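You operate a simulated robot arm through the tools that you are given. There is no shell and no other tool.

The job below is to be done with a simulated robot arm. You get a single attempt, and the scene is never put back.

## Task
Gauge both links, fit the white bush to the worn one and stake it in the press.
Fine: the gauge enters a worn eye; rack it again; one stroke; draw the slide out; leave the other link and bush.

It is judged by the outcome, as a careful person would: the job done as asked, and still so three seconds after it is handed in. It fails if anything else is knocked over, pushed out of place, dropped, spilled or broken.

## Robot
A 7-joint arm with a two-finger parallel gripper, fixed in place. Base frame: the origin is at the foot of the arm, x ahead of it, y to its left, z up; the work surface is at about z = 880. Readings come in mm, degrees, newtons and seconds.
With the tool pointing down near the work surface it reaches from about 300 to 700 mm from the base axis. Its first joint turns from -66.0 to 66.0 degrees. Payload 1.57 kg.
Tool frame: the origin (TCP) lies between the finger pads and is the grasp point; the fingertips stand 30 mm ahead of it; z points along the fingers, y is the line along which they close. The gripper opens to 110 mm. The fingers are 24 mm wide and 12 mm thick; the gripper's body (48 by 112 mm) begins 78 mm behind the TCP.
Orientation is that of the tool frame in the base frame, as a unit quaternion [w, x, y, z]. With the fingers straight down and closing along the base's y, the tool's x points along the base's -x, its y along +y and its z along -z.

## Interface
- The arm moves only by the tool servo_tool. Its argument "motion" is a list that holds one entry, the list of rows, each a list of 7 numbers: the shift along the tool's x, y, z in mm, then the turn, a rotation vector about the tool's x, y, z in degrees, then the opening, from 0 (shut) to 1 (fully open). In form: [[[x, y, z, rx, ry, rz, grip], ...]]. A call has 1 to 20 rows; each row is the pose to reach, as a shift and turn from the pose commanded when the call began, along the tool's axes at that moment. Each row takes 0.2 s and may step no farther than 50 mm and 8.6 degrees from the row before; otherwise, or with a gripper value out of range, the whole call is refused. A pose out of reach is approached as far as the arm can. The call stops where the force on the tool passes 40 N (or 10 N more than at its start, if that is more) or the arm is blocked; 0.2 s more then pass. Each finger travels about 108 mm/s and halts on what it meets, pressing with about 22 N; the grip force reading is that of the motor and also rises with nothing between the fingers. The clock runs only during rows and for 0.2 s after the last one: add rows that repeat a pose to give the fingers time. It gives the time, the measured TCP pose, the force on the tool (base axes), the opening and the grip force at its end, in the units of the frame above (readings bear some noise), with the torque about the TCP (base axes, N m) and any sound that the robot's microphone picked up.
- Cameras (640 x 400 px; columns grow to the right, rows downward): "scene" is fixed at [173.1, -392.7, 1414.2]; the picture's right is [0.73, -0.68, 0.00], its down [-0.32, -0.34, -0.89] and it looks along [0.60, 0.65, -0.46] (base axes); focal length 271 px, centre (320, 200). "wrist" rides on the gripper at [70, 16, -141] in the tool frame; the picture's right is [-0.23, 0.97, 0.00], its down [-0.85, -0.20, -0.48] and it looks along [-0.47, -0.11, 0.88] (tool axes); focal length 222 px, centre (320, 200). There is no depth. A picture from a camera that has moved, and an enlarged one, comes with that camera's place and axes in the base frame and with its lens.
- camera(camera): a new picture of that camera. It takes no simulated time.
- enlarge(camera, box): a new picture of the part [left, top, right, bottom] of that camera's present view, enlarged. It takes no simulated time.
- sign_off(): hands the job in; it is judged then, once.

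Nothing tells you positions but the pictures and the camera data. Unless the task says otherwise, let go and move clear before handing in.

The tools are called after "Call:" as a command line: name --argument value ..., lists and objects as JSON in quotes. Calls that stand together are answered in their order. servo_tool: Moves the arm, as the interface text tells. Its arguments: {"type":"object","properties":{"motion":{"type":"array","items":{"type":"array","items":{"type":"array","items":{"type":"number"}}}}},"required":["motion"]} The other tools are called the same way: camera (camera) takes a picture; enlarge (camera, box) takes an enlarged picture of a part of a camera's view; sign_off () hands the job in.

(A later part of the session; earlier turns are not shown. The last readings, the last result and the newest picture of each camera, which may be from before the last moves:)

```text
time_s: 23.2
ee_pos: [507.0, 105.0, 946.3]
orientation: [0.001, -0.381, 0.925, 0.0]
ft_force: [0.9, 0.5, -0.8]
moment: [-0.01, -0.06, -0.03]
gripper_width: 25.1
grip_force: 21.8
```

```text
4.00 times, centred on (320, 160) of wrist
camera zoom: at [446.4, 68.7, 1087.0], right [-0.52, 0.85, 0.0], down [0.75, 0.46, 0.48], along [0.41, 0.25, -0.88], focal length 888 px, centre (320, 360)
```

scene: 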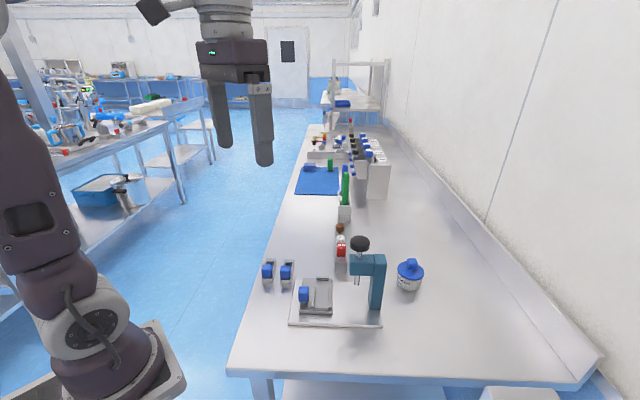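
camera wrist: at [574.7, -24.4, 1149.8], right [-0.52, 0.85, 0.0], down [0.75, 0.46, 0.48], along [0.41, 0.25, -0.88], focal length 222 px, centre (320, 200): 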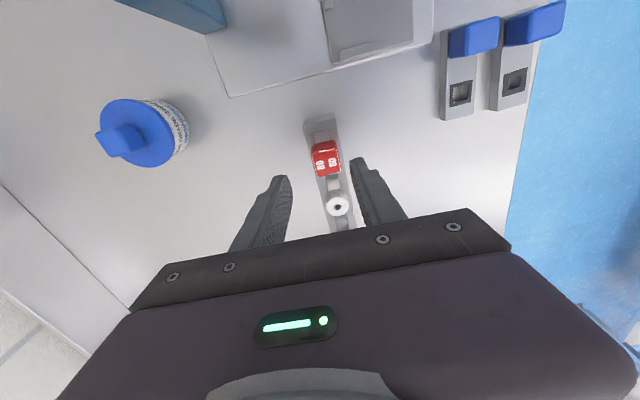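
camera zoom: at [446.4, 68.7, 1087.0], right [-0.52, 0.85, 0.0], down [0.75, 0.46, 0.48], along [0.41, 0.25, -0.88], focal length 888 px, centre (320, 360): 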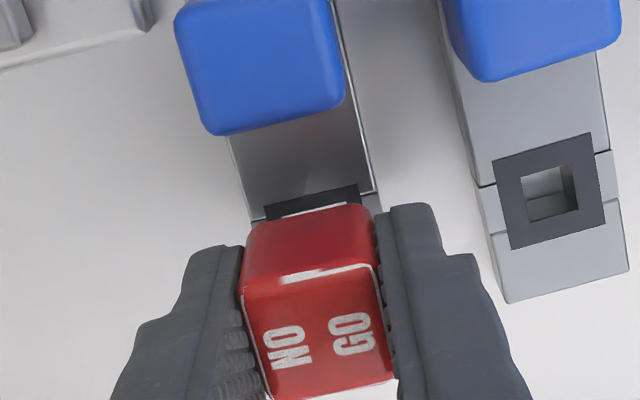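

Overshot by about 1.5 mm (the arm has a little positional wander). I'll correct back and lower in small steps.

Call:
servo_tool --motion '[[[-1.3, -0.3, 0, 0, 0, 0, 0.15], [-1.3, -0.3, 0, 0, 0, 0, 0.15], [-1.3, -0.3, 2, 0, 0, 0, 0.15], [-1.3, -0.3, 3, 0, 0, 0, 0.15], [-1.3, -0.3, 3, 0, 0, 0, 0.15]]]'

Call:
enlarge --camera "wrist" --box '[270, 110, 370, 210]'

Call:
enlarge --camera "scene" --box '[272, 245, 302, 270]'

```text
time_s: 24.4
ee_pos: [510.2, 105.3, 944.9]
orientation: [0.001, -0.38, 0.925, -0.001]
ft_force: [-0.2, -0.1, -0.3]
moment: [-0.01, 0.02, -0.01]
gripper_width: 25.1
grip_force: 21.7
```

```text
4.00 times, centred on (320, 160) of wrist
camera zoom: at [447.9, 68.9, 1083.9], right [-0.52, 0.85, 0.0], down [0.75, 0.46, 0.48], along [0.41, 0.25, -0.88], focal length 888 px, centre (320, 360)
```

zoom: 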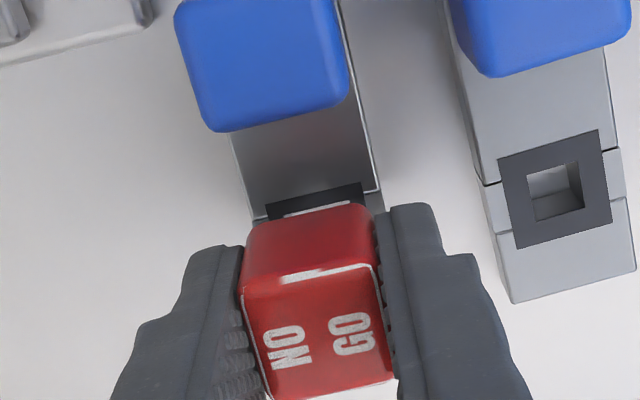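

```text
16.00 times, centred on (287, 258) of scene
camera zoom: at [173.2, -392.7, 1414.2], right [0.73, -0.68, 0.0], down [-0.32, -0.34, -0.89], along [0.6, 0.65, -0.46], focal length 4332 px, centre (848, -720)
```

zoom: 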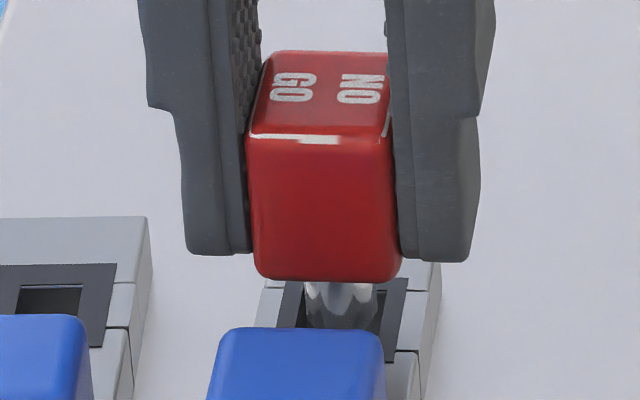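

Now within about 0.7 mm of the eye centre. Lowering to see if it enters.

Call:
servo_tool --motion '[[[-0.4, 0.3, 1.5, 0, 0, 0, 0.15], [-0.4, 0.3, 3, 0, 0, 0, 0.15], [-0.4, 0.3, 4.5, 0, 0, 0, 0.15], [-0.4, 0.3, 4.5, 0, 0, 0, 0.15]]]'

```text
time_s: 25.4
ee_pos: [510.1, 104.7, 939.6]
orientation: [0.001, -0.38, 0.925, 0.0]
ft_force: [-0.2, -0.6, -0.5]
moment: [0.03, -0.01, -0.01]
gripper_width: 25.2
grip_force: 22.0
```

No resistance 4 mm below the link top, so it's entering. I'll go a few millimetres deeper to be sure.

Call:
servo_tool --motion '[[[0, 0, 1.5, 0, 0, 0, 0.15], [0, 0, 3, 0, 0, 0, 0.15], [0, 0, 4.5, 0, 0, 0, 0.15], [0, 0, 4.5, 0, 0, 0, 0.15]]]'

Call:
enlarge --camera "scene" --box '[272, 245, 302, 270]'

```text
time_s: 26.4
ee_pos: [509.6, 106.5, 934.3]
orientation: [0.001, -0.381, 0.925, 0.0]
ft_force: [0.1, -0.8, -0.3]
moment: [0.01, -0.03, 0.01]
gripper_width: 25.0
grip_force: 22.5
```

```text
16.00 times, centred on (287, 258) of scene
camera zoom: at [173.2, -392.7, 1414.2], right [0.73, -0.68, 0.0], down [-0.32, -0.34, -0.89], along [0.6, 0.65, -0.46], focal length 4332 px, centre (848, -720)
```

zoom: 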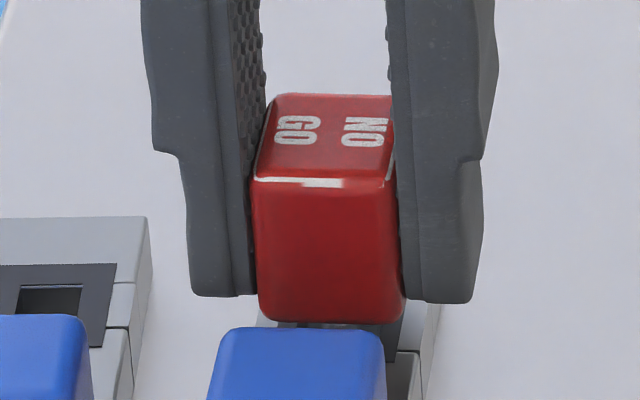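

The gauge enters eye 2, so link 2 (nearer the press) is the worn one. I'll lift it out and carry it back to the rack.

Call:
servo_tool --motion '[[[0, 0, -8, 0, 0, 0, 0.15], [0, 0, -25, 0, 0, 0, 0.15], [0, 0, -55, 0, 0, 0, 0.15], [0, 0, -90, 0, 0, 0, 0.15], [-6.1, -37, -95, 0, 0, 0, 0.15], [-12.3, -74, -95, 0, 0, 0, 0.15], [-18.4, -111, -95, 0, 0, 0, 0.15], [-24.6, -147, -95, 0, 0, 0, 0.15], [-24.6, -147, -70, 0, 0, 0, 0.15], [-24.6, -147, -55, 0, 0, 0, 0.15], [-24.6, -147, -55, 0, 0, 0, 0.15]]]'

Call:
enlarge --camera "wrist" --box '[250, 100, 390, 220]'

Call:
enlarge --camera "scene" --box '[315, 210, 375, 270]'

Call:
enlarge --camera "scene" --box '[255, 245, 305, 285]'

```text
time_s: 28.8
ee_pos: [628.9, 18.6, 989.0]
orientation: [0.001, -0.38, 0.925, -0.001]
ft_force: [-0.4, -0.9, -0.4]
moment: [-0.01, 0.01, -0.02]
gripper_width: 25.2
grip_force: 21.8
```

```text
3.33 times, centred on (320, 160) of wrist
camera zoom: at [567.9, -18.4, 1129.9], right [-0.52, 0.85, 0.0], down [0.75, 0.46, 0.48], along [0.41, 0.25, -0.88], focal length 740 px, centre (320, 333)
```

zoom: 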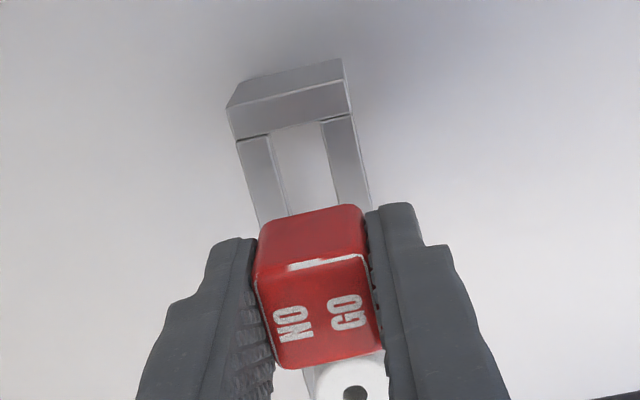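

```text
6.67 times, centred on (345, 240) of scene
camera zoom: at [173.2, -392.7, 1414.2], right [0.73, -0.68, 0.0], down [-0.32, -0.34, -0.89], along [0.6, 0.65, -0.46], focal length 1805 px, centre (153, -67)
```

zoom: 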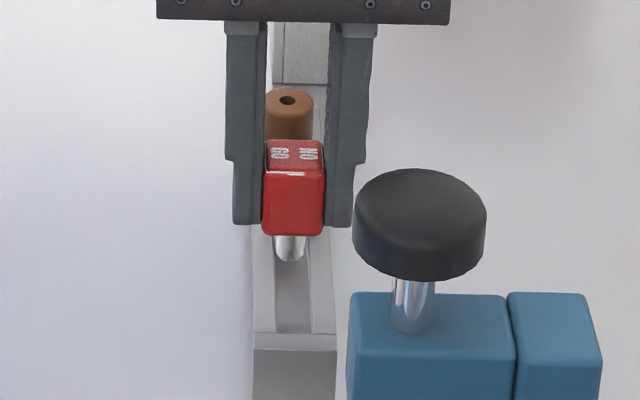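

```text
10.00 times, centred on (280, 265) of scene
camera zoom: at [173.2, -392.7, 1414.2], right [0.73, -0.68, 0.0], down [-0.32, -0.34, -0.89], along [0.6, 0.65, -0.46], focal length 2708 px, centre (720, -450)
```

zoom: 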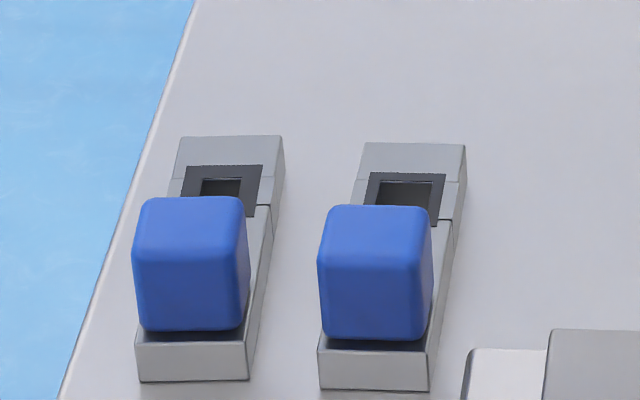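

Both links are undisturbed. The slot centre is about 2.4 mm toward -y from the gauge, so I'll correct, lower to just above the rails and verify.

Call:
servo_tool --motion '[[[-0.8, -2.4, 0, 0, 0, 0, 0.15], [-0.8, -2.4, 8, 0, 0, 0, 0.15], [-0.8, -2.4, 15, 0, 0, 0, 0.15], [-0.8, -2.4, 15, 0, 0, 0, 0.15]]]'

Call:
enlarge --camera "wrist" --box '[250, 100, 390, 220]'

Call:
enlarge --camera "scene" --box '[325, 230, 365, 270]'

```text
time_s: 29.8
ee_pos: [632.4, 17.5, 974.2]
orientation: [0.001, -0.38, 0.925, 0.0]
ft_force: [0.0, 0.2, -0.8]
moment: [0.0, 0.01, 0.03]
gripper_width: 25.0
grip_force: 22.0
```

```text
3.33 times, centred on (320, 160) of wrist
camera zoom: at [570.8, -19.2, 1114.8], right [-0.52, 0.85, 0.0], down [0.75, 0.46, 0.48], along [0.41, 0.25, -0.88], focal length 740 px, centre (320, 333)
```

zoom: 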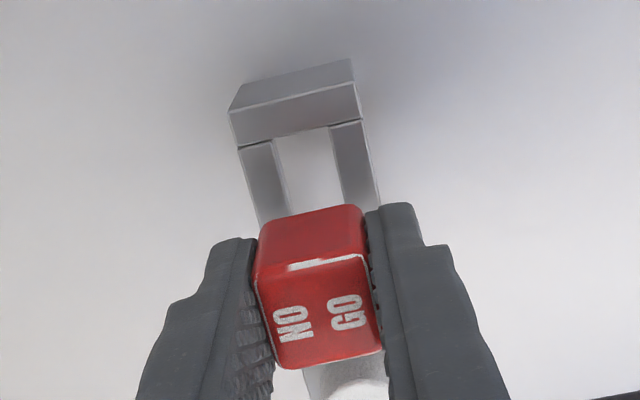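

```text
10.00 times, centred on (345, 250) of scene
camera zoom: at [173.2, -392.7, 1414.2], right [0.73, -0.68, 0.0], down [-0.32, -0.34, -0.89], along [0.6, 0.65, -0.46], focal length 2708 px, centre (70, -300)
```

zoom: 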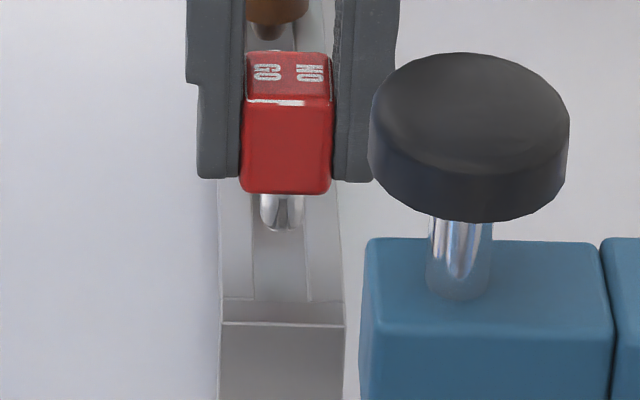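

Slot and shank now line up within about 0.5 mm. Lowering the gauge into the rack.

Call:
servo_tool --motion '[[[0, 0, 5, 0, 0, 0, 0.15], [0, 0, 10, 0, 0, 0, 0.15], [0, 0, 15, 0, 0, 0, 0.15], [0, 0, 20, 0, 0, 0, 0.15], [0, 0, 23, 0, 0, 0, 0.15], [0, 0, 23, 0, 0, 0, 0.15]]]'

Call:
enlarge --camera "scene" --box '[325, 230, 365, 270]'

```text
time_s: 31.2
ee_pos: [633.7, 17.5, 951.9]
orientation: [0.001, -0.38, 0.925, -0.001]
ft_force: [-0.4, 1.4, -1.2]
moment: [-0.02, 0.01, 0.02]
gripper_width: 24.7
grip_force: 21.7
```

```text
10.00 times, centred on (345, 250) of scene
camera zoom: at [173.2, -392.7, 1414.2], right [0.73, -0.68, 0.0], down [-0.32, -0.34, -0.89], along [0.6, 0.65, -0.46], focal length 2708 px, centre (70, -300)
```

zoom: 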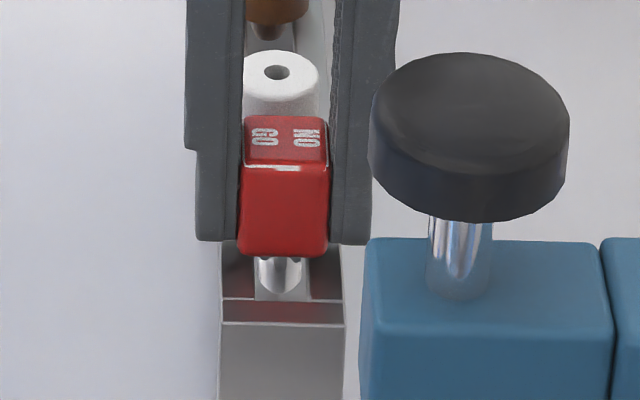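

Call:
servo_tool --motion '[[[0, 0, 1, 0, 0, 0, 0.15], [0, 0, 2, 0, 0, 0, 0.15], [0, 0, 2, 0, 0, 0, 0.15]]]'

Call:
servo_tool --motion '[[[0, 0, 1, 0, 0, 0, 0.15], [0, 0, 1.5, 0, 0, 0, 0.15], [0, 0, 1.5, 0, 0, 0, 0.15]]]'

Call:
enlarge --camera "scene" --box '[325, 230, 365, 270]'

```text
time_s: 32.0
ee_pos: [632.9, 16.4, 949.8]
orientation: [0.001, -0.381, 0.925, 0.001]
ft_force: [-0.7, 0.0, -0.1]
moment: [0.01, 0.01, 0.0]
gripper_width: 25.1
grip_force: 22.4
```

```text
time_s: 32.8
ee_pos: [633.0, 16.8, 950.0]
orientation: [0.002, -0.38, 0.925, 0.0]
ft_force: [-1.6, -1.3, 16.0]
moment: [0.01, 0.16, 0.04]
gripper_width: 25.3
grip_force: 22.1
```

```text
10.00 times, centred on (345, 250) of scene
camera zoom: at [172.8, -392.8, 1414.2], right [0.73, -0.68, 0.0], down [-0.31, -0.34, -0.89], along [0.6, 0.65, -0.46], focal length 2708 px, centre (70, -300)
```

zoom: 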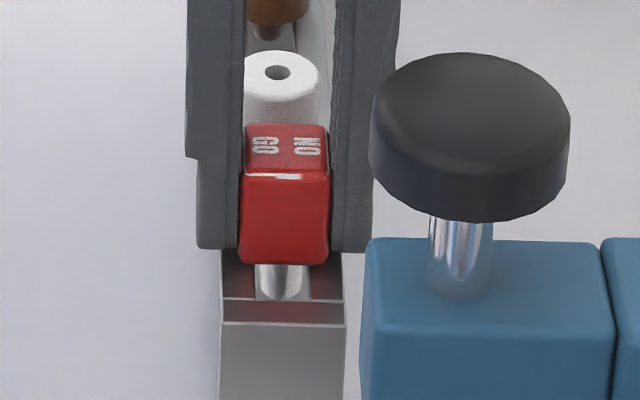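

The gauge is seated (16 N contact at the original height). I'll release, and rise clear, then check it stands properly.

Call:
servo_tool --motion '[[[0, 0, -0.8, 0, 0, 0, 0.15], [0, 0, -0.8, 0, 0, 0, 0.3], [0, 0, -0.8, 0, 0, 0, 0.45], [0, 0, -0.8, 0, 0, 0, 0.45], [0, 0, -15, 0, 0, 0, 0.45], [0, 0, -40, 0, 0, 0, 0.45], [0, 0, -60, 0, 0, 0, 0.45], [0, 0, -60, 0, 0, 0, 0.45]]]'

Call:
enlarge --camera "scene" --box '[325, 220, 365, 270]'

Call:
enlarge --camera "wrist" --box '[240, 90, 400, 230]'

```text
time_s: 34.6
ee_pos: [631.6, 17.1, 1009.4]
orientation: [0.001, -0.38, 0.925, -0.001]
ft_force: [-0.3, 0.8, -0.2]
moment: [0.0, 0.0, 0.02]
gripper_width: 49.5
grip_force: 0.0
```

```text
8.00 times, centred on (345, 245) of scene
camera zoom: at [173.1, -392.7, 1414.2], right [0.73, -0.68, 0.0], down [-0.32, -0.34, -0.89], along [0.6, 0.65, -0.46], focal length 2166 px, centre (120, -160)
```

zoom: 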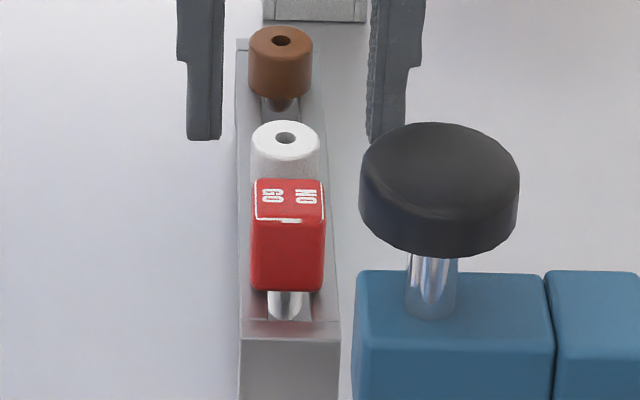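

```text
2.86 times, centred on (320, 160) of wrist
camera zoom: at [570.1, -19.2, 1149.5], right [-0.52, 0.85, 0.0], down [0.75, 0.46, 0.48], along [0.41, 0.25, -0.88], focal length 635 px, centre (320, 314)
```

zoom: 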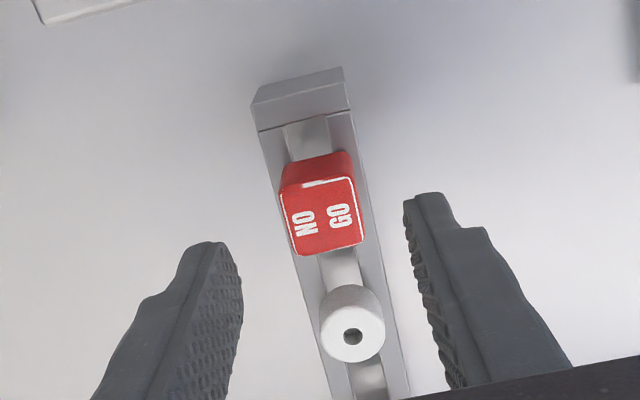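

The gauge is back in its rack slot, upright. The white bush sits 56 mm further along tool -x; I'll move over it and check.

Call:
servo_tool --motion '[[[-28, 0, 0, 0, 0, 0, 0.45], [-56, 0, 0, 0, 0, 0, 0.45], [-56, 0, 15, 0, 0, 0, 0.45], [-56, 0, 30, 0, 0, 0, 0.45], [-56, 0, 30, 0, 0, 0, 0.45]]]'

Call:
enlarge --camera "wrist" --box '[250, 110, 390, 220]'

Call:
enlarge --camera "scene" --box '[320, 200, 370, 260]'

```text
time_s: 35.8
ee_pos: [673.9, 57.7, 979.1]
orientation: [0.001, -0.379, 0.925, -0.001]
ft_force: [-0.3, -0.1, -0.7]
moment: [-0.01, -0.03, -0.03]
gripper_width: 49.7
grip_force: 0.1
```

```text
3.64 times, centred on (320, 165) of wrist
camera zoom: at [610.5, 20.8, 1119.1], right [-0.52, 0.85, 0.0], down [0.75, 0.46, 0.48], along [0.41, 0.25, -0.88], focal length 808 px, centre (320, 327)
```

zoom: 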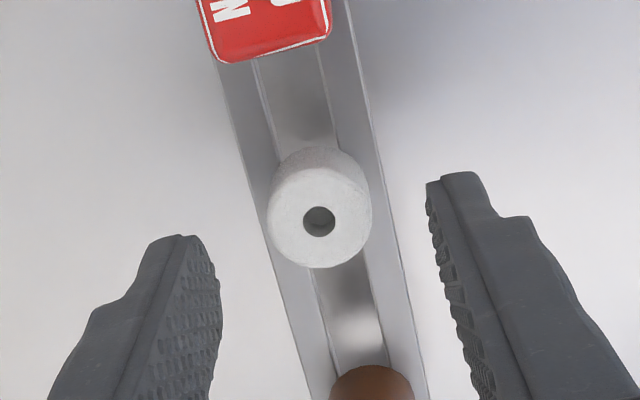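

```text
6.67 times, centred on (345, 230) of scene
camera zoom: at [173.2, -392.7, 1414.2], right [0.73, -0.68, 0.0], down [-0.32, -0.34, -0.89], along [0.6, 0.65, -0.46], focal length 1805 px, centre (153, 0)
```

zoom: 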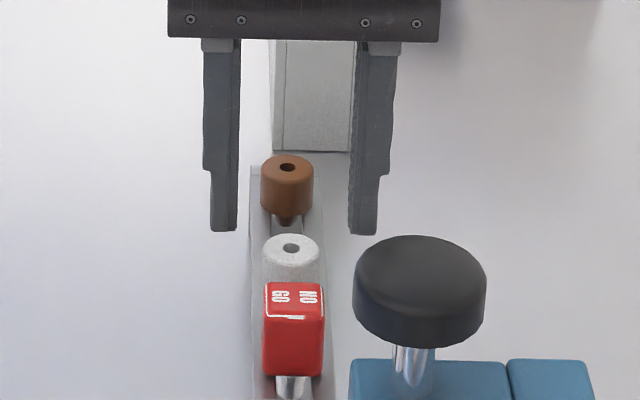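

Centred within 0.6 mm. Descending and gripping the white bush's head.

Call:
servo_tool --motion '[[[0.6, 0.2, 10, 0, 0, 0, 0.45], [0.6, 0.2, 20, 0, 0, 0, 0.45], [0.6, 0.2, 28.5, 0, 0, 0, 0.45], [0.6, 0.2, 28.5, 0, 0, 0, 0.45]]]'

Call:
enlarge --camera "wrist" --box '[250, 130, 390, 230]'

Call:
enlarge --camera "scene" --box '[320, 210, 370, 260]'

```text
time_s: 36.8
ee_pos: [671.2, 57.1, 950.6]
orientation: [0.001, -0.38, 0.925, 0.0]
ft_force: [0.0, -0.1, 0.2]
moment: [0.01, -0.01, -0.03]
gripper_width: 49.5
grip_force: 0.1
```

```text
4.00 times, centred on (320, 180) of wrist
camera zoom: at [609.0, 20.5, 1090.7], right [-0.52, 0.85, 0.0], down [0.75, 0.46, 0.48], along [0.41, 0.25, -0.88], focal length 888 px, centre (320, 280)
```

zoom: 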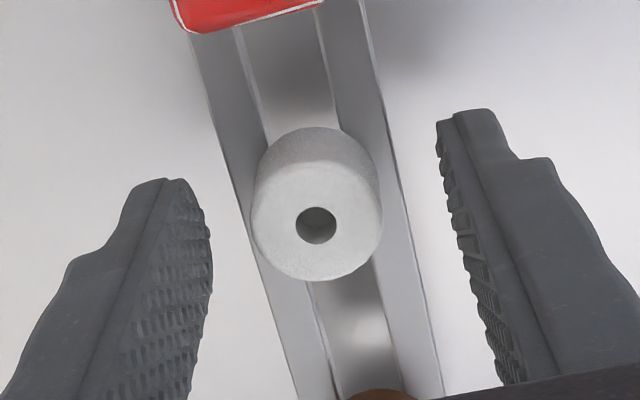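

```text
8.00 times, centred on (345, 235) of scene
camera zoom: at [173.1, -392.7, 1414.2], right [0.73, -0.68, 0.0], down [-0.32, -0.34, -0.89], along [0.6, 0.65, -0.46], focal length 2166 px, centre (120, -80)
```

zoom: 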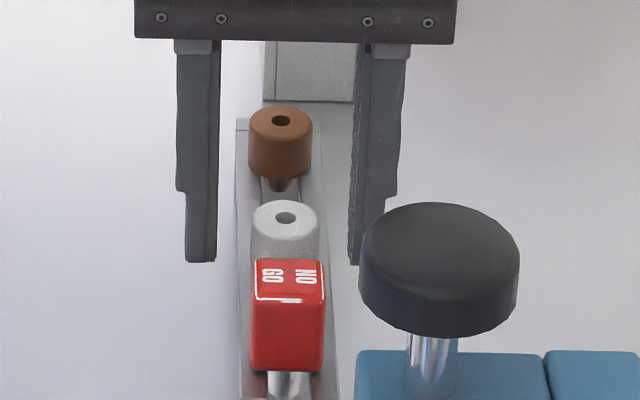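

Well centred. Closing on the bush now.

Call:
servo_tool --motion '[[[-0.5, -0.5, 0.5, 0, 0, 0, 0.45], [-0.5, -0.5, 0.5, 0, 0, 0, 0.3], [-0.5, -0.5, 0.5, 0, 0, 0, 0.15], [-0.5, -0.5, 0.5, 0, 0, 0, 0.15], [-0.5, -0.5, 0.5, 0, 0, 0, 0.15]]]'

Call:
enlarge --camera "scene" --box '[320, 210, 370, 260]'

```text
time_s: 38.0
ee_pos: [673.3, 56.3, 949.6]
orientation: [0.001, -0.381, 0.925, 0.0]
ft_force: [-0.5, 0.1, -0.1]
moment: [0.02, 0.03, 0.0]
gripper_width: 23.2
grip_force: 22.1
```

```text
8.00 times, centred on (345, 235) of scene
camera zoom: at [173.2, -392.7, 1414.2], right [0.73, -0.68, 0.0], down [-0.32, -0.34, -0.89], along [0.6, 0.65, -0.46], focal length 2166 px, centre (120, -80)
```

zoom: 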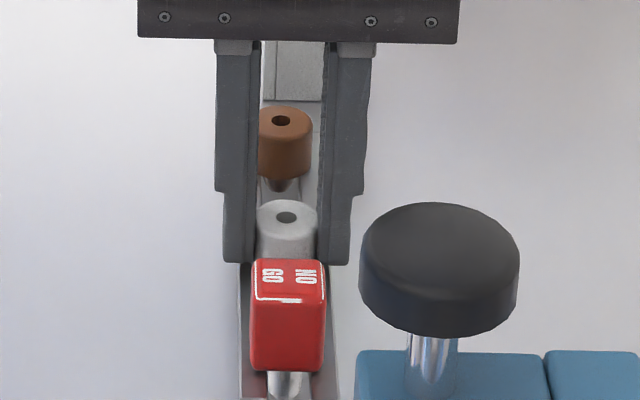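

Gripped at 23.2 mm. Lifting straight up and looking at the shank.

Call:
servo_tool --motion '[[[0, 0, -3, 0, 0, 0, 0.12], [0, 0, -12, 0, 0, 0, 0.12], [0, 0, -30, 0, 0, 0, 0.12], [0, 0, -55, 0, 0, 0, 0.12], [0, 0, -85, 0, 0, 0, 0.12], [0, 0, -85, 0, 0, 0, 0.12]]]'

Call:
enlarge --camera "scene" --box '[325, 190, 365, 240]'

Call:
enlarge --camera "wrist" --box '[260, 130, 380, 220]'

```text
time_s: 39.4
ee_pos: [672.6, 56.4, 1035.4]
orientation: [0.001, -0.38, 0.925, -0.001]
ft_force: [0.4, 0.9, -0.4]
moment: [0.02, -0.01, 0.0]
gripper_width: 22.8
grip_force: 22.6
```

```text
8.00 times, centred on (345, 215) of scene
camera zoom: at [173.1, -392.7, 1414.2], right [0.73, -0.68, 0.0], down [-0.32, -0.34, -0.89], along [0.6, 0.65, -0.46], focal length 2166 px, centre (120, 80)
```

zoom: 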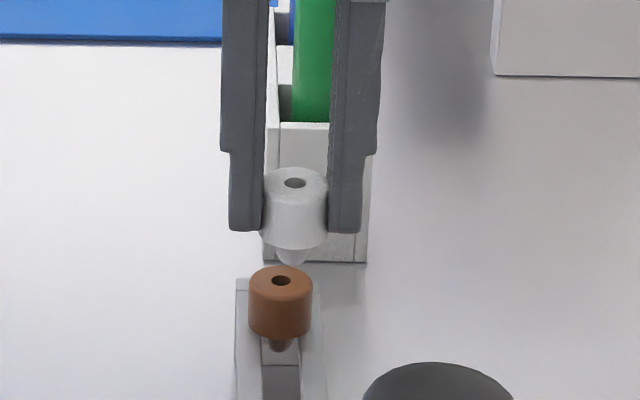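

```text
4.44 times, centred on (320, 175) of wrist
camera zoom: at [611.2, 20.7, 1174.4], right [-0.52, 0.85, 0.0], down [0.75, 0.46, 0.48], along [0.41, 0.25, -0.88], focal length 987 px, centre (320, 311)
```

zoom: 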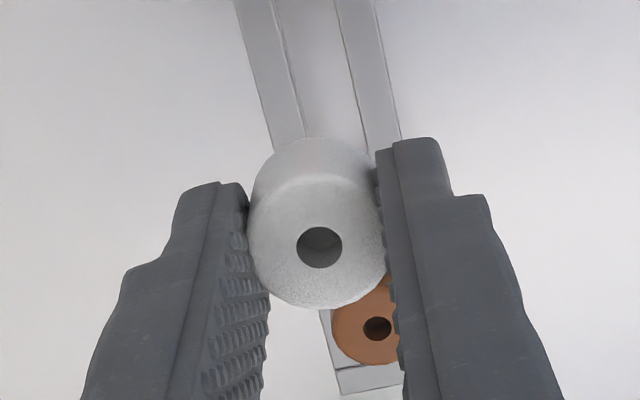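

Call:
enlarge --camera "scene" --box '[332, 207, 352, 227]'

```text
16.00 times, centred on (342, 217) of scene
camera zoom: at [173.1, -392.7, 1414.2], right [0.73, -0.68, 0.0], down [-0.32, -0.34, -0.89], along [0.6, 0.65, -0.46], focal length 4332 px, centre (-32, -72)
```

zoom: 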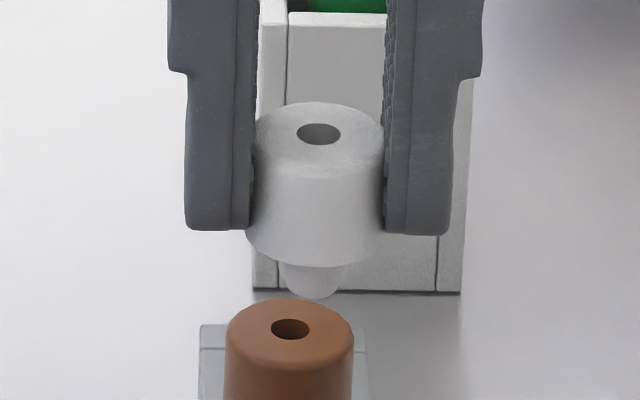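

The bush has a round tapered shank (~12.5 mm) about 13 mm long, and it's held upright. I'll carry it over eye 2, using the position where the gauge entered.

Call:
servo_tool --motion '[[[20.1, 37.4, 0, 0, 0, 0, 0.12], [40.2, 74.9, 0, 0, 0, 0, 0.12], [60.3, 112.3, 0, 0, 0, 0, 0.12], [80.4, 149.8, 0, 0, 0, 0, 0.12], [80.4, 149.8, 35, 0, 0, 0, 0.12], [80.4, 149.8, 65, 0, 0, 0, 0.12], [80.4, 149.8, 80, 0, 0, 0, 0.12], [80.4, 149.8, 80, 0, 0, 0, 0.12]]]'

Call:
enlarge --camera "wrist" --box '[270, 110, 370, 210]'

Call:
enlarge --camera "scene" --box '[268, 240, 308, 275]'

```text
time_s: 41.2
ee_pos: [510.7, 108.1, 953.1]
orientation: [0.001, -0.379, 0.925, 0.0]
ft_force: [-0.8, 0.7, -1.2]
moment: [0.03, -0.02, -0.01]
gripper_width: 23.1
grip_force: 21.8
```

```text
4.00 times, centred on (320, 160) of wrist
camera zoom: at [448.2, 71.8, 1094.2], right [-0.52, 0.85, 0.0], down [0.75, 0.46, 0.48], along [0.41, 0.25, -0.88], focal length 888 px, centre (320, 360)
```

zoom: 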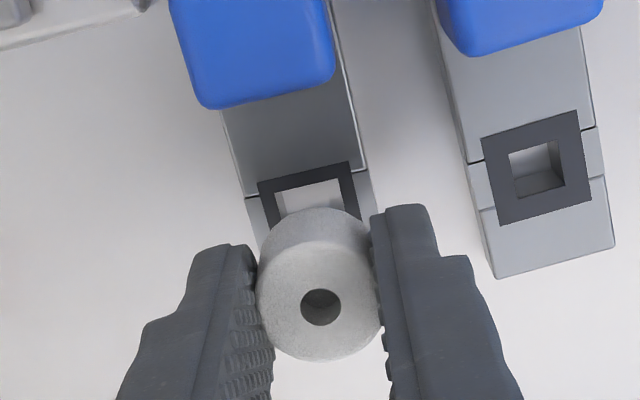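

```text
11.43 times, centred on (288, 258) of scene
camera zoom: at [173.2, -392.7, 1414.2], right [0.73, -0.68, 0.0], down [-0.32, -0.34, -0.89], along [0.6, 0.65, -0.46], focal length 3094 px, centre (686, -457)
```

zoom: 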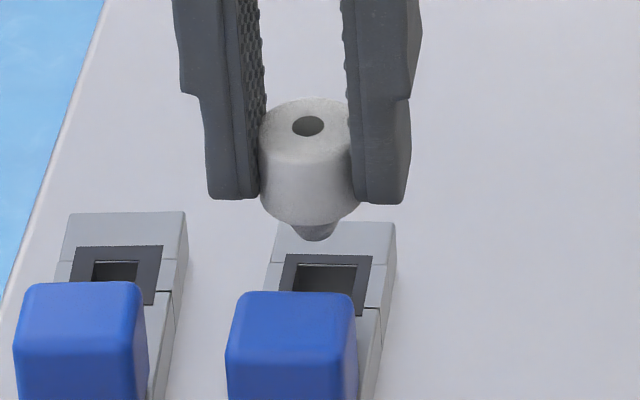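

The eye is about (+1.7,-1.4) mm from the bush axis. Correcting, then lowering to just above the hole.

Call:
servo_tool --motion '[[[1.5, -1.3, 0, 0, 0, 0, 0.12], [1.5, -1.3, 5, 0, 0, 0, 0.12], [1.5, -1.3, 10, 0, 0, 0, 0.12], [1.5, -1.3, 10, 0, 0, 0, 0.12]]]'

Call:
enlarge --camera "wrist" --box '[270, 110, 370, 210]'

Call:
enlarge --camera "scene" --box '[272, 245, 302, 270]'

```text
time_s: 42.2
ee_pos: [510.5, 105.7, 944.3]
orientation: [0.001, -0.38, 0.925, 0.0]
ft_force: [-0.5, 0.3, 0.2]
moment: [0.01, 0.0, 0.02]
gripper_width: 23.1
grip_force: 22.0
```

```text
4.00 times, centred on (320, 160) of wrist
camera zoom: at [448.5, 68.5, 1084.4], right [-0.52, 0.85, 0.0], down [0.75, 0.46, 0.48], along [0.41, 0.25, -0.88], focal length 888 px, centre (320, 360)
```

zoom: 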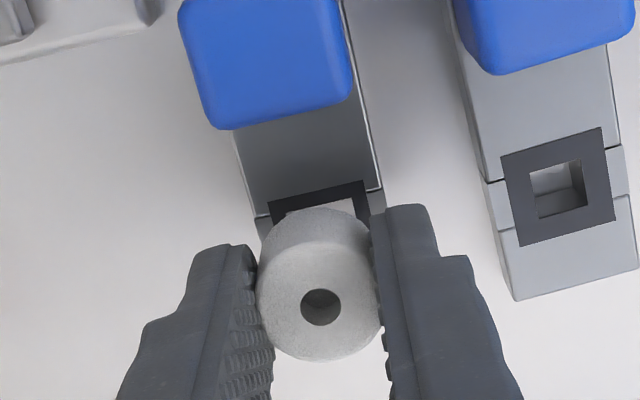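

```text
16.00 times, centred on (287, 258) of scene
camera zoom: at [173.2, -392.7, 1414.2], right [0.73, -0.68, 0.0], down [-0.32, -0.34, -0.89], along [0.6, 0.65, -0.46], focal length 4332 px, centre (848, -720)
```

zoom: 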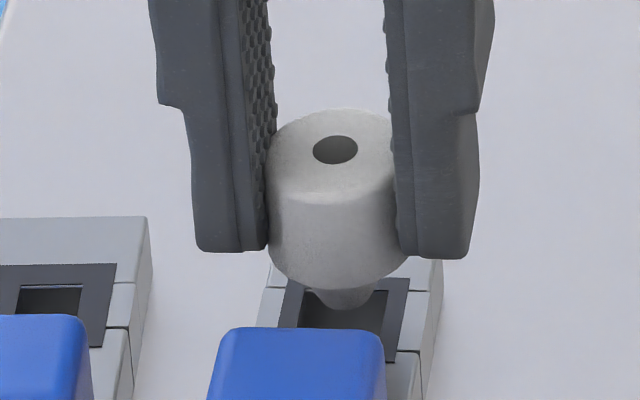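

Nearly perfect; about 0.8 mm too far in one direction. Correcting and lowering into the eye in small steps.

Call:
servo_tool --motion '[[[0, 0.7, 0, 0, 0, 0, 0.12], [0, 0.7, 2, 0, 0, 0, 0.12], [0, 0.7, 4, 0, 0, 0, 0.12], [0, 0.7, 6, 0, 0, 0, 0.12], [0, 0.7, 6, 0, 0, 0, 0.12]]]'

Call:
enlarge --camera "scene" --box '[272, 245, 302, 270]'

```text
time_s: 43.4
ee_pos: [509.5, 104.6, 937.1]
orientation: [0.002, -0.379, 0.925, -0.001]
ft_force: [-0.4, 0.1, 0.3]
moment: [-0.02, 0.0, -0.03]
gripper_width: 23.1
grip_force: 21.5
```

```text
16.00 times, centred on (287, 258) of scene
camera zoom: at [173.1, -392.7, 1414.2], right [0.73, -0.68, 0.0], down [-0.32, -0.34, -0.89], along [0.6, 0.65, -0.46], focal length 4332 px, centre (848, -720)
```

zoom: 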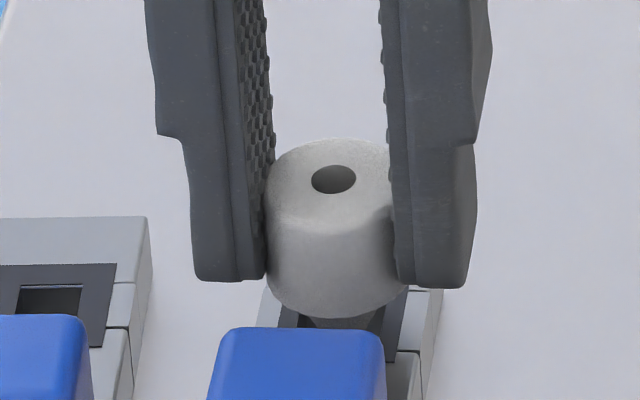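

Call:
servo_tool --motion '[[[0, 0, 1.5, 0, 0, 0, 0.12], [0, 0, 3, 0, 0, 0, 0.12], [0, 0, 4, 0, 0, 0, 0.12], [0, 0, 4, 0, 0, 0, 0.12]]]'

Call:
servo_tool --motion '[[[0, 0, 1, 0, 0, 0, 0.12], [0, 0, 2, 0, 0, 0, 0.12], [0, 0, 3, 0, 0, 0, 0.12], [0, 0, 3, 0, 0, 0, 0.12]]]'

Call:
enlarge --camera "scene" --box '[272, 245, 302, 270]'

Call:
enlarge --camera "wrist" --box '[270, 110, 370, 210]'

```text
time_s: 44.4
ee_pos: [511.2, 105.0, 933.6]
orientation: [0.0, -0.38, 0.925, 0.0]
ft_force: [-0.6, -0.4, -0.5]
moment: [0.01, -0.02, 0.01]
gripper_width: 23.1
grip_force: 22.3
```

```text
time_s: 45.4
ee_pos: [509.3, 105.1, 931.4]
orientation: [0.001, -0.38, 0.925, -0.001]
ft_force: [0.8, 0.0, 0.4]
moment: [0.02, 0.0, 0.01]
gripper_width: 23.1
grip_force: 22.1
```

```text
16.00 times, centred on (287, 258) of scene
camera zoom: at [173.1, -392.7, 1414.2], right [0.73, -0.68, 0.0], down [-0.32, -0.34, -0.89], along [0.6, 0.65, -0.46], focal length 4332 px, centre (848, -720)
```

zoom: 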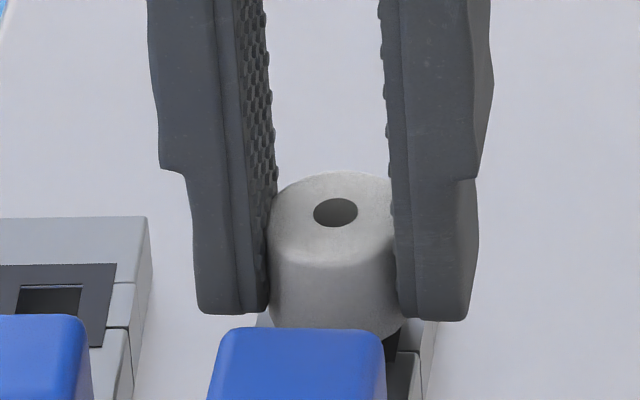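

```text
4.00 times, centred on (320, 160) of wrist
camera zoom: at [447.8, 68.6, 1070.9], right [-0.52, 0.85, 0.0], down [0.75, 0.46, 0.48], along [0.41, 0.25, -0.88], focal length 888 px, centre (320, 360)
```

zoom: 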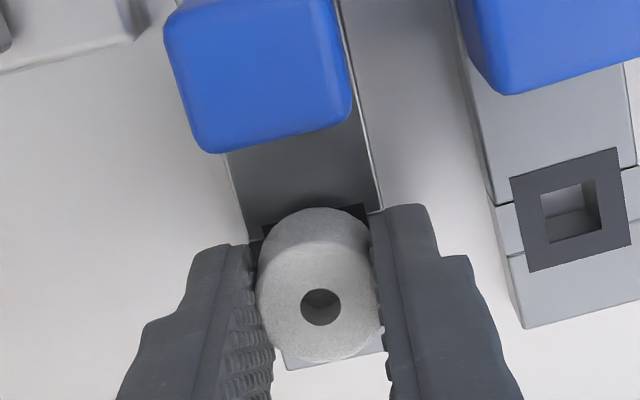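

Entering freely. Continuing to seat.

Call:
servo_tool --motion '[[[0, 0, 1, 0, 0, 0, 0.12], [0, 0, 2, 0, 0, 0, 0.12], [0, 0, 2.5, 0, 0, 0, 0.12], [0, 0, 2.5, 0, 0, 0, 0.12]]]'

Call:
servo_tool --motion '[[[0, 0, 1, 0, 0, 0, 0.12], [0, 0, 2, 0, 0, 0, 0.12], [0, 0, 2, 0, 0, 0, 0.12]]]'

Call:
enlarge --camera "scene" --box '[272, 245, 302, 270]'

```text
time_s: 46.4
ee_pos: [509.3, 104.1, 929.2]
orientation: [0.001, -0.38, 0.925, 0.0]
ft_force: [0.3, -0.3, 0.5]
moment: [0.01, 0.02, 0.01]
gripper_width: 23.0
grip_force: 22.2
```

```text
time_s: 47.2
ee_pos: [510.1, 104.3, 926.7]
orientation: [0.0, -0.38, 0.925, -0.001]
ft_force: [0.4, 0.5, -0.5]
moment: [0.01, -0.04, -0.03]
gripper_width: 23.4
grip_force: 22.2
```

```text
16.00 times, centred on (287, 258) of scene
camera zoom: at [173.1, -392.7, 1414.2], right [0.73, -0.68, 0.0], down [-0.32, -0.34, -0.89], along [0.6, 0.65, -0.46], focal length 4332 px, centre (848, -720)
```

zoom: 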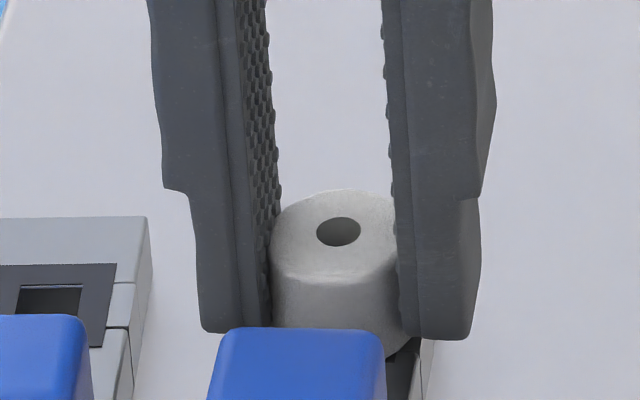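

Call:
servo_tool --motion '[[[0, 0, 0.7, 0, 0, 0, 0.12], [0, 0, 1.3, 0, 0, 0, 0.12], [0, 0, 1.3, 0, 0, 0, 0.12]]]'

Call:
servo_tool --motion '[[[0, 0, 0.7, 0, 0, 0, 0.12], [0, 0, 1.2, 0, 0, 0, 0.12], [0, 0, 1.2, 0, 0, 0, 0.12]]]'

Call:
enlarge --camera "wrist" --box '[270, 110, 370, 210]'

```text
time_s: 48.0
ee_pos: [510.2, 105.9, 926.1]
orientation: [0.002, -0.378, 0.926, -0.001]
ft_force: [-2.0, -3.7, 15.5]
moment: [-0.03, 0.1, -0.03]
gripper_width: 23.3
grip_force: 21.7
```

```text
time_s: 48.8
ee_pos: [510.8, 105.2, 924.3]
orientation: [0.001, -0.38, 0.925, -0.002]
ft_force: [-0.2, -3.8, 22.0]
moment: [0.01, 0.16, -0.02]
gripper_width: 23.0
grip_force: 22.2
```

```text
4.00 times, centred on (320, 160) of wrist
camera zoom: at [447.9, 68.6, 1064.2], right [-0.52, 0.85, 0.0], down [0.75, 0.46, 0.48], along [0.41, 0.25, -0.88], focal length 888 px, centre (320, 360)
```

zoom: 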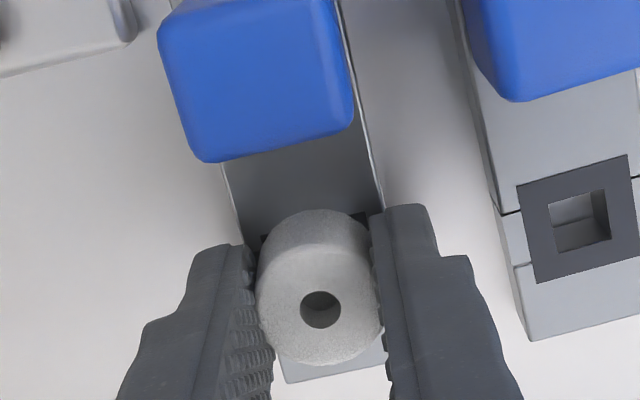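

The bush has bottomed (22 N). I'll release and lift off, then inspect.

Call:
servo_tool --motion '[[[0, 0, -1, 0, 0, 0, 0.12], [0, 0, -1, 0, 0, 0, 0.25], [0, 0, -1, 0, 0, 0, 0.4], [0, 0, -1, 0, 0, 0, 0.4], [0, 0, -12, 0, 0, 0, 0.4], [0, 0, -35, 0, 0, 0, 0.4], [0, 0, -70, 0, 0, 0, 0.4], [0, 0, -70, 0, 0, 0, 0.4]]]'

Call:
enlarge --camera "wrist" --box '[250, 80, 390, 210]'

Call:
enlarge --camera "scene" --box '[265, 245, 305, 285]'

```text
time_s: 50.6
ee_pos: [510.0, 104.5, 995.5]
orientation: [0.001, -0.38, 0.925, -0.001]
ft_force: [-0.1, 0.3, 0.3]
moment: [0.0, 0.04, 0.0]
gripper_width: 43.9
grip_force: 0.0
```

```text
3.08 times, centred on (320, 145) of wrist
camera zoom: at [448.0, 68.0, 1135.2], right [-0.52, 0.85, 0.0], down [0.75, 0.46, 0.48], along [0.41, 0.25, -0.88], focal length 684 px, centre (320, 369)
```

zoom: 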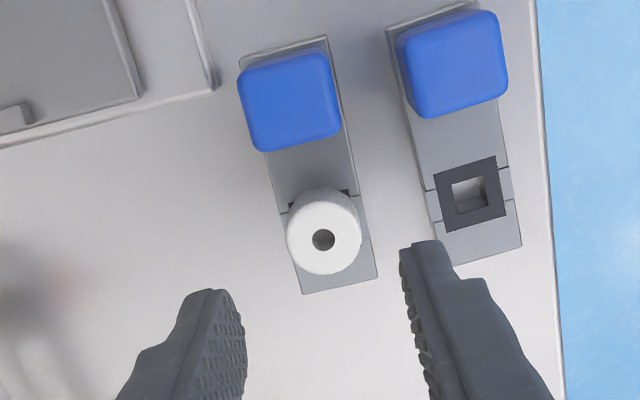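

```text
10.00 times, centred on (285, 265) of scene
camera zoom: at [173.1, -392.7, 1414.2], right [0.73, -0.68, 0.0], down [-0.32, -0.34, -0.89], along [0.6, 0.65, -0.46], focal length 2708 px, centre (670, -450)
```

zoom: 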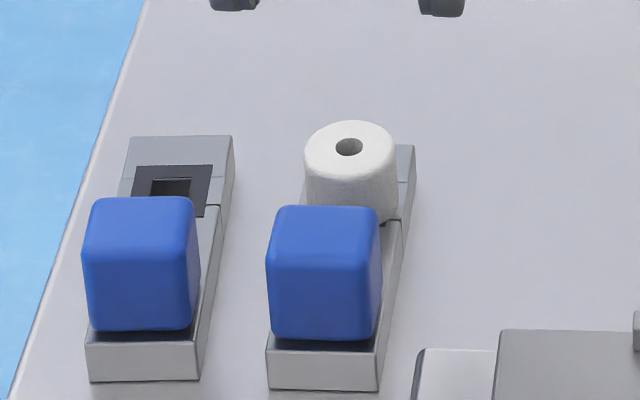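

The white bush sits squarely in link 2's eye. Before picking the link up, I'll take a close top view of the nest on the slide so I can place it precisely.

Call:
servo_tool --motion '[[[12.4, -39, 0, 0, 0, 0, 0.4], [24.8, -78, 0, 0, 0, 0, 0.4], [37.2, -117, 0, 0, 0, 0, 0.4], [37.2, -117, 0, 0, 0, 0, 0.4]]]'

Call:
camera --camera "wrist"

Call:
enlarge --camera "wrist" --box '[240, 10, 400, 130]'

```text
time_s: 51.6
ee_pos: [568.3, -2.9, 993.7]
orientation: [0.002, -0.38, 0.925, 0.001]
ft_force: [-0.2, -0.6, 0.4]
moment: [-0.01, 0.01, 0.02]
gripper_width: 44.1
grip_force: 0.0
```

```text
taken
camera wrist: at [506.1, -40.0, 1134.4], right [-0.52, 0.85, 0.0], down [0.75, 0.46, 0.48], along [0.41, 0.25, -0.88], focal length 222 px, centre (320, 200)
```

wrist: 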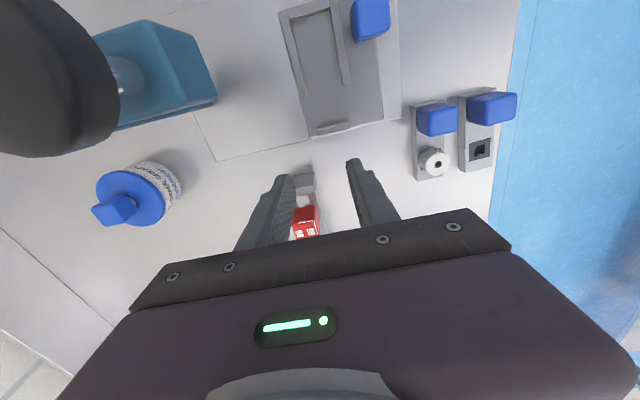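

```text
3.33 times, centred on (320, 70) of wrist
camera zoom: at [506.1, -40.0, 1134.4], right [-0.52, 0.85, 0.0], down [0.75, 0.46, 0.48], along [0.41, 0.25, -0.88], focal length 740 px, centre (320, 633)
```

zoom: 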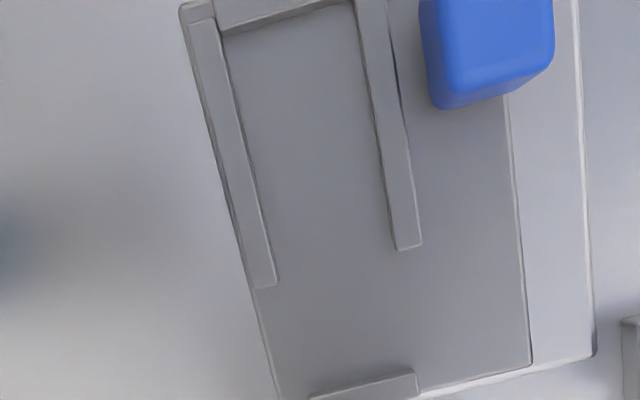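

The nest centre works out at about (503.9,-39.1) at 44°, roughly 35×91 mm inside, and the eye must face the near end to land under the ram. Now I'll go above link 2's handle.

Call:
servo_tool --motion '[[[3.4, 39.9, 0, 0, 0, 0, 0.36], [6.8, 79.8, 0, 0, 0, 0, 0.36], [10.2, 119.6, 0, 0, 0, 0, 0.36], [10.2, 119.6, 10, 0, 0, 0, 0.36], [10.2, 119.6, 10, 0, 0, 0, 0.36]]]'

Call:
enlarge --camera "wrist" --box '[250, 100, 390, 210]'

Call:
enlarge --camera "scene" --box '[255, 225, 315, 285]'

```text
time_s: 52.8
ee_pos: [475.3, 74.5, 982.1]
orientation: [0.001, -0.379, 0.925, 0.0]
ft_force: [0.5, -0.5, 0.3]
moment: [0.0, -0.01, 0.0]
gripper_width: 39.6
grip_force: 0.0
```

```text
3.64 times, centred on (320, 155) of wrist
camera zoom: at [412.9, 37.4, 1122.7], right [-0.52, 0.85, 0.0], down [0.75, 0.46, 0.48], along [0.41, 0.25, -0.88], focal length 808 px, centre (320, 364)
```

zoom: 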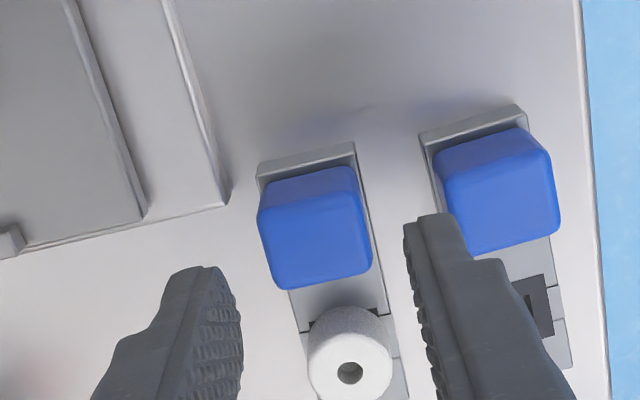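

```text
6.67 times, centred on (285, 255) of scene
camera zoom: at [173.1, -392.7, 1414.2], right [0.73, -0.68, 0.0], down [-0.32, -0.34, -0.89], along [0.6, 0.65, -0.46], focal length 1805 px, centre (553, -167)
```

zoom: 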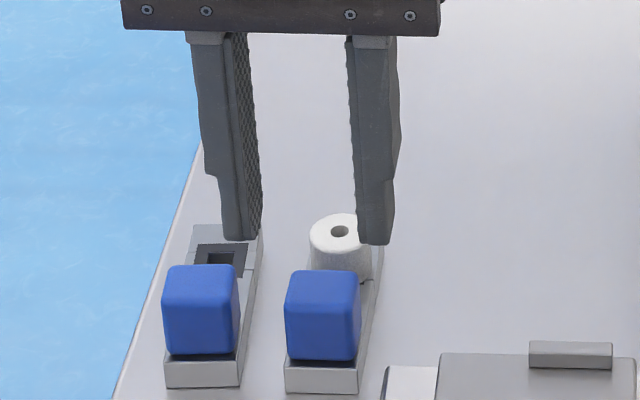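

The handle is centred within 0.5 mm, and the neighbour's handle leaves ~5 mm on the finger side. Lowering partway with a narrower opening and rechecking.

Call:
servo_tool --motion '[[[0.2, -0.7, 8, 0, 0, 0, 0.33], [0.2, -0.7, 16, 0, 0, 0, 0.33], [0.2, -0.7, 24, 0, 0, 0, 0.33], [0.2, -0.7, 24, 0, 0, 0, 0.33]]]'

Call:
enlarge --camera "wrist" --box '[250, 110, 390, 220]'

Call:
enlarge --camera "scene" --box '[260, 240, 310, 280]'

```text
time_s: 53.8
ee_pos: [474.5, 73.2, 957.7]
orientation: [0.001, -0.38, 0.925, -0.001]
ft_force: [-0.2, -0.3, -0.2]
moment: [0.01, -0.02, -0.02]
gripper_width: 36.2
grip_force: 0.0
```

```text
3.64 times, centred on (320, 165) of wrist
camera zoom: at [412.8, 36.8, 1098.9], right [-0.52, 0.85, 0.0], down [0.75, 0.46, 0.48], along [0.41, 0.25, -0.88], focal length 808 px, centre (320, 327)
```

zoom: 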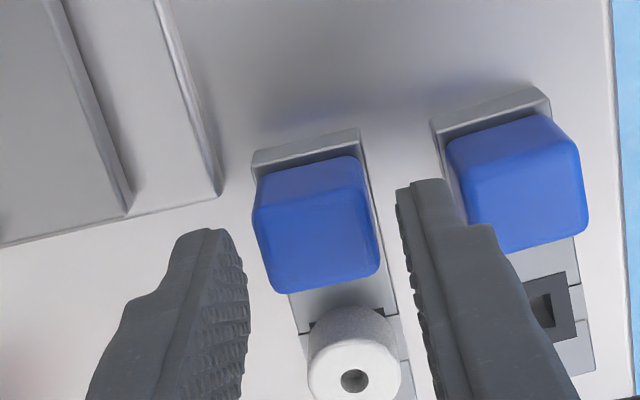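

```text
10.00 times, centred on (285, 260) of scene
camera zoom: at [173.1, -392.7, 1414.2], right [0.73, -0.68, 0.0], down [-0.32, -0.34, -0.89], along [0.6, 0.65, -0.46], focal length 2708 px, centre (670, -400)
```

zoom: 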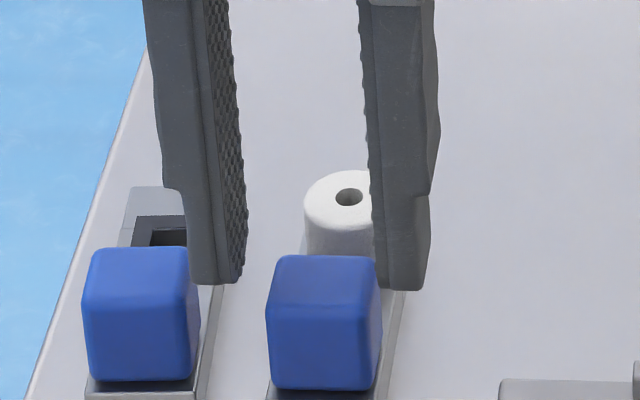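

Wrist view says centred, while the scene view suggests an offset; I'll zoom further in both to resolve it before descending between the handles.

Call:
enlarge --camera "scene" --box '[272, 250, 302, 275]'

Call:
enlarge --camera "wrist" --box '[285, 130, 365, 190]'

```text
16.00 times, centred on (287, 262) of scene
camera zoom: at [173.1, -392.7, 1414.2], right [0.73, -0.68, 0.0], down [-0.32, -0.34, -0.89], along [0.6, 0.65, -0.46], focal length 4332 px, centre (848, -800)
```

zoom: 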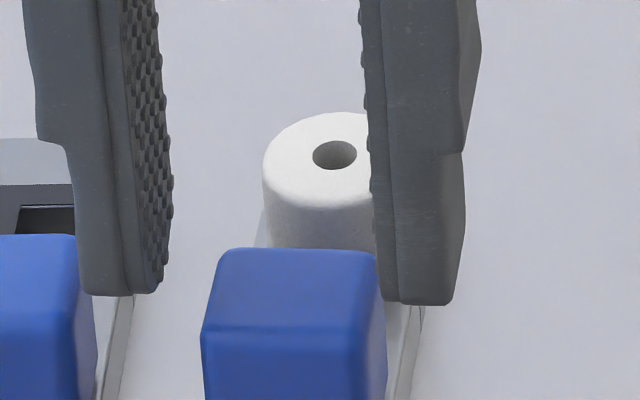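

```text
6.67 times, centred on (325, 160) of wrist
camera zoom: at [412.8, 36.8, 1098.9], right [-0.52, 0.85, 0.0], down [0.75, 0.46, 0.48], along [0.41, 0.25, -0.88], focal length 1481 px, centre (287, 467)
```

zoom: 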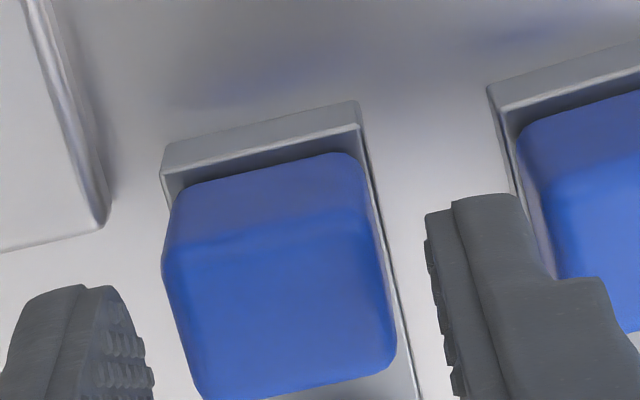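

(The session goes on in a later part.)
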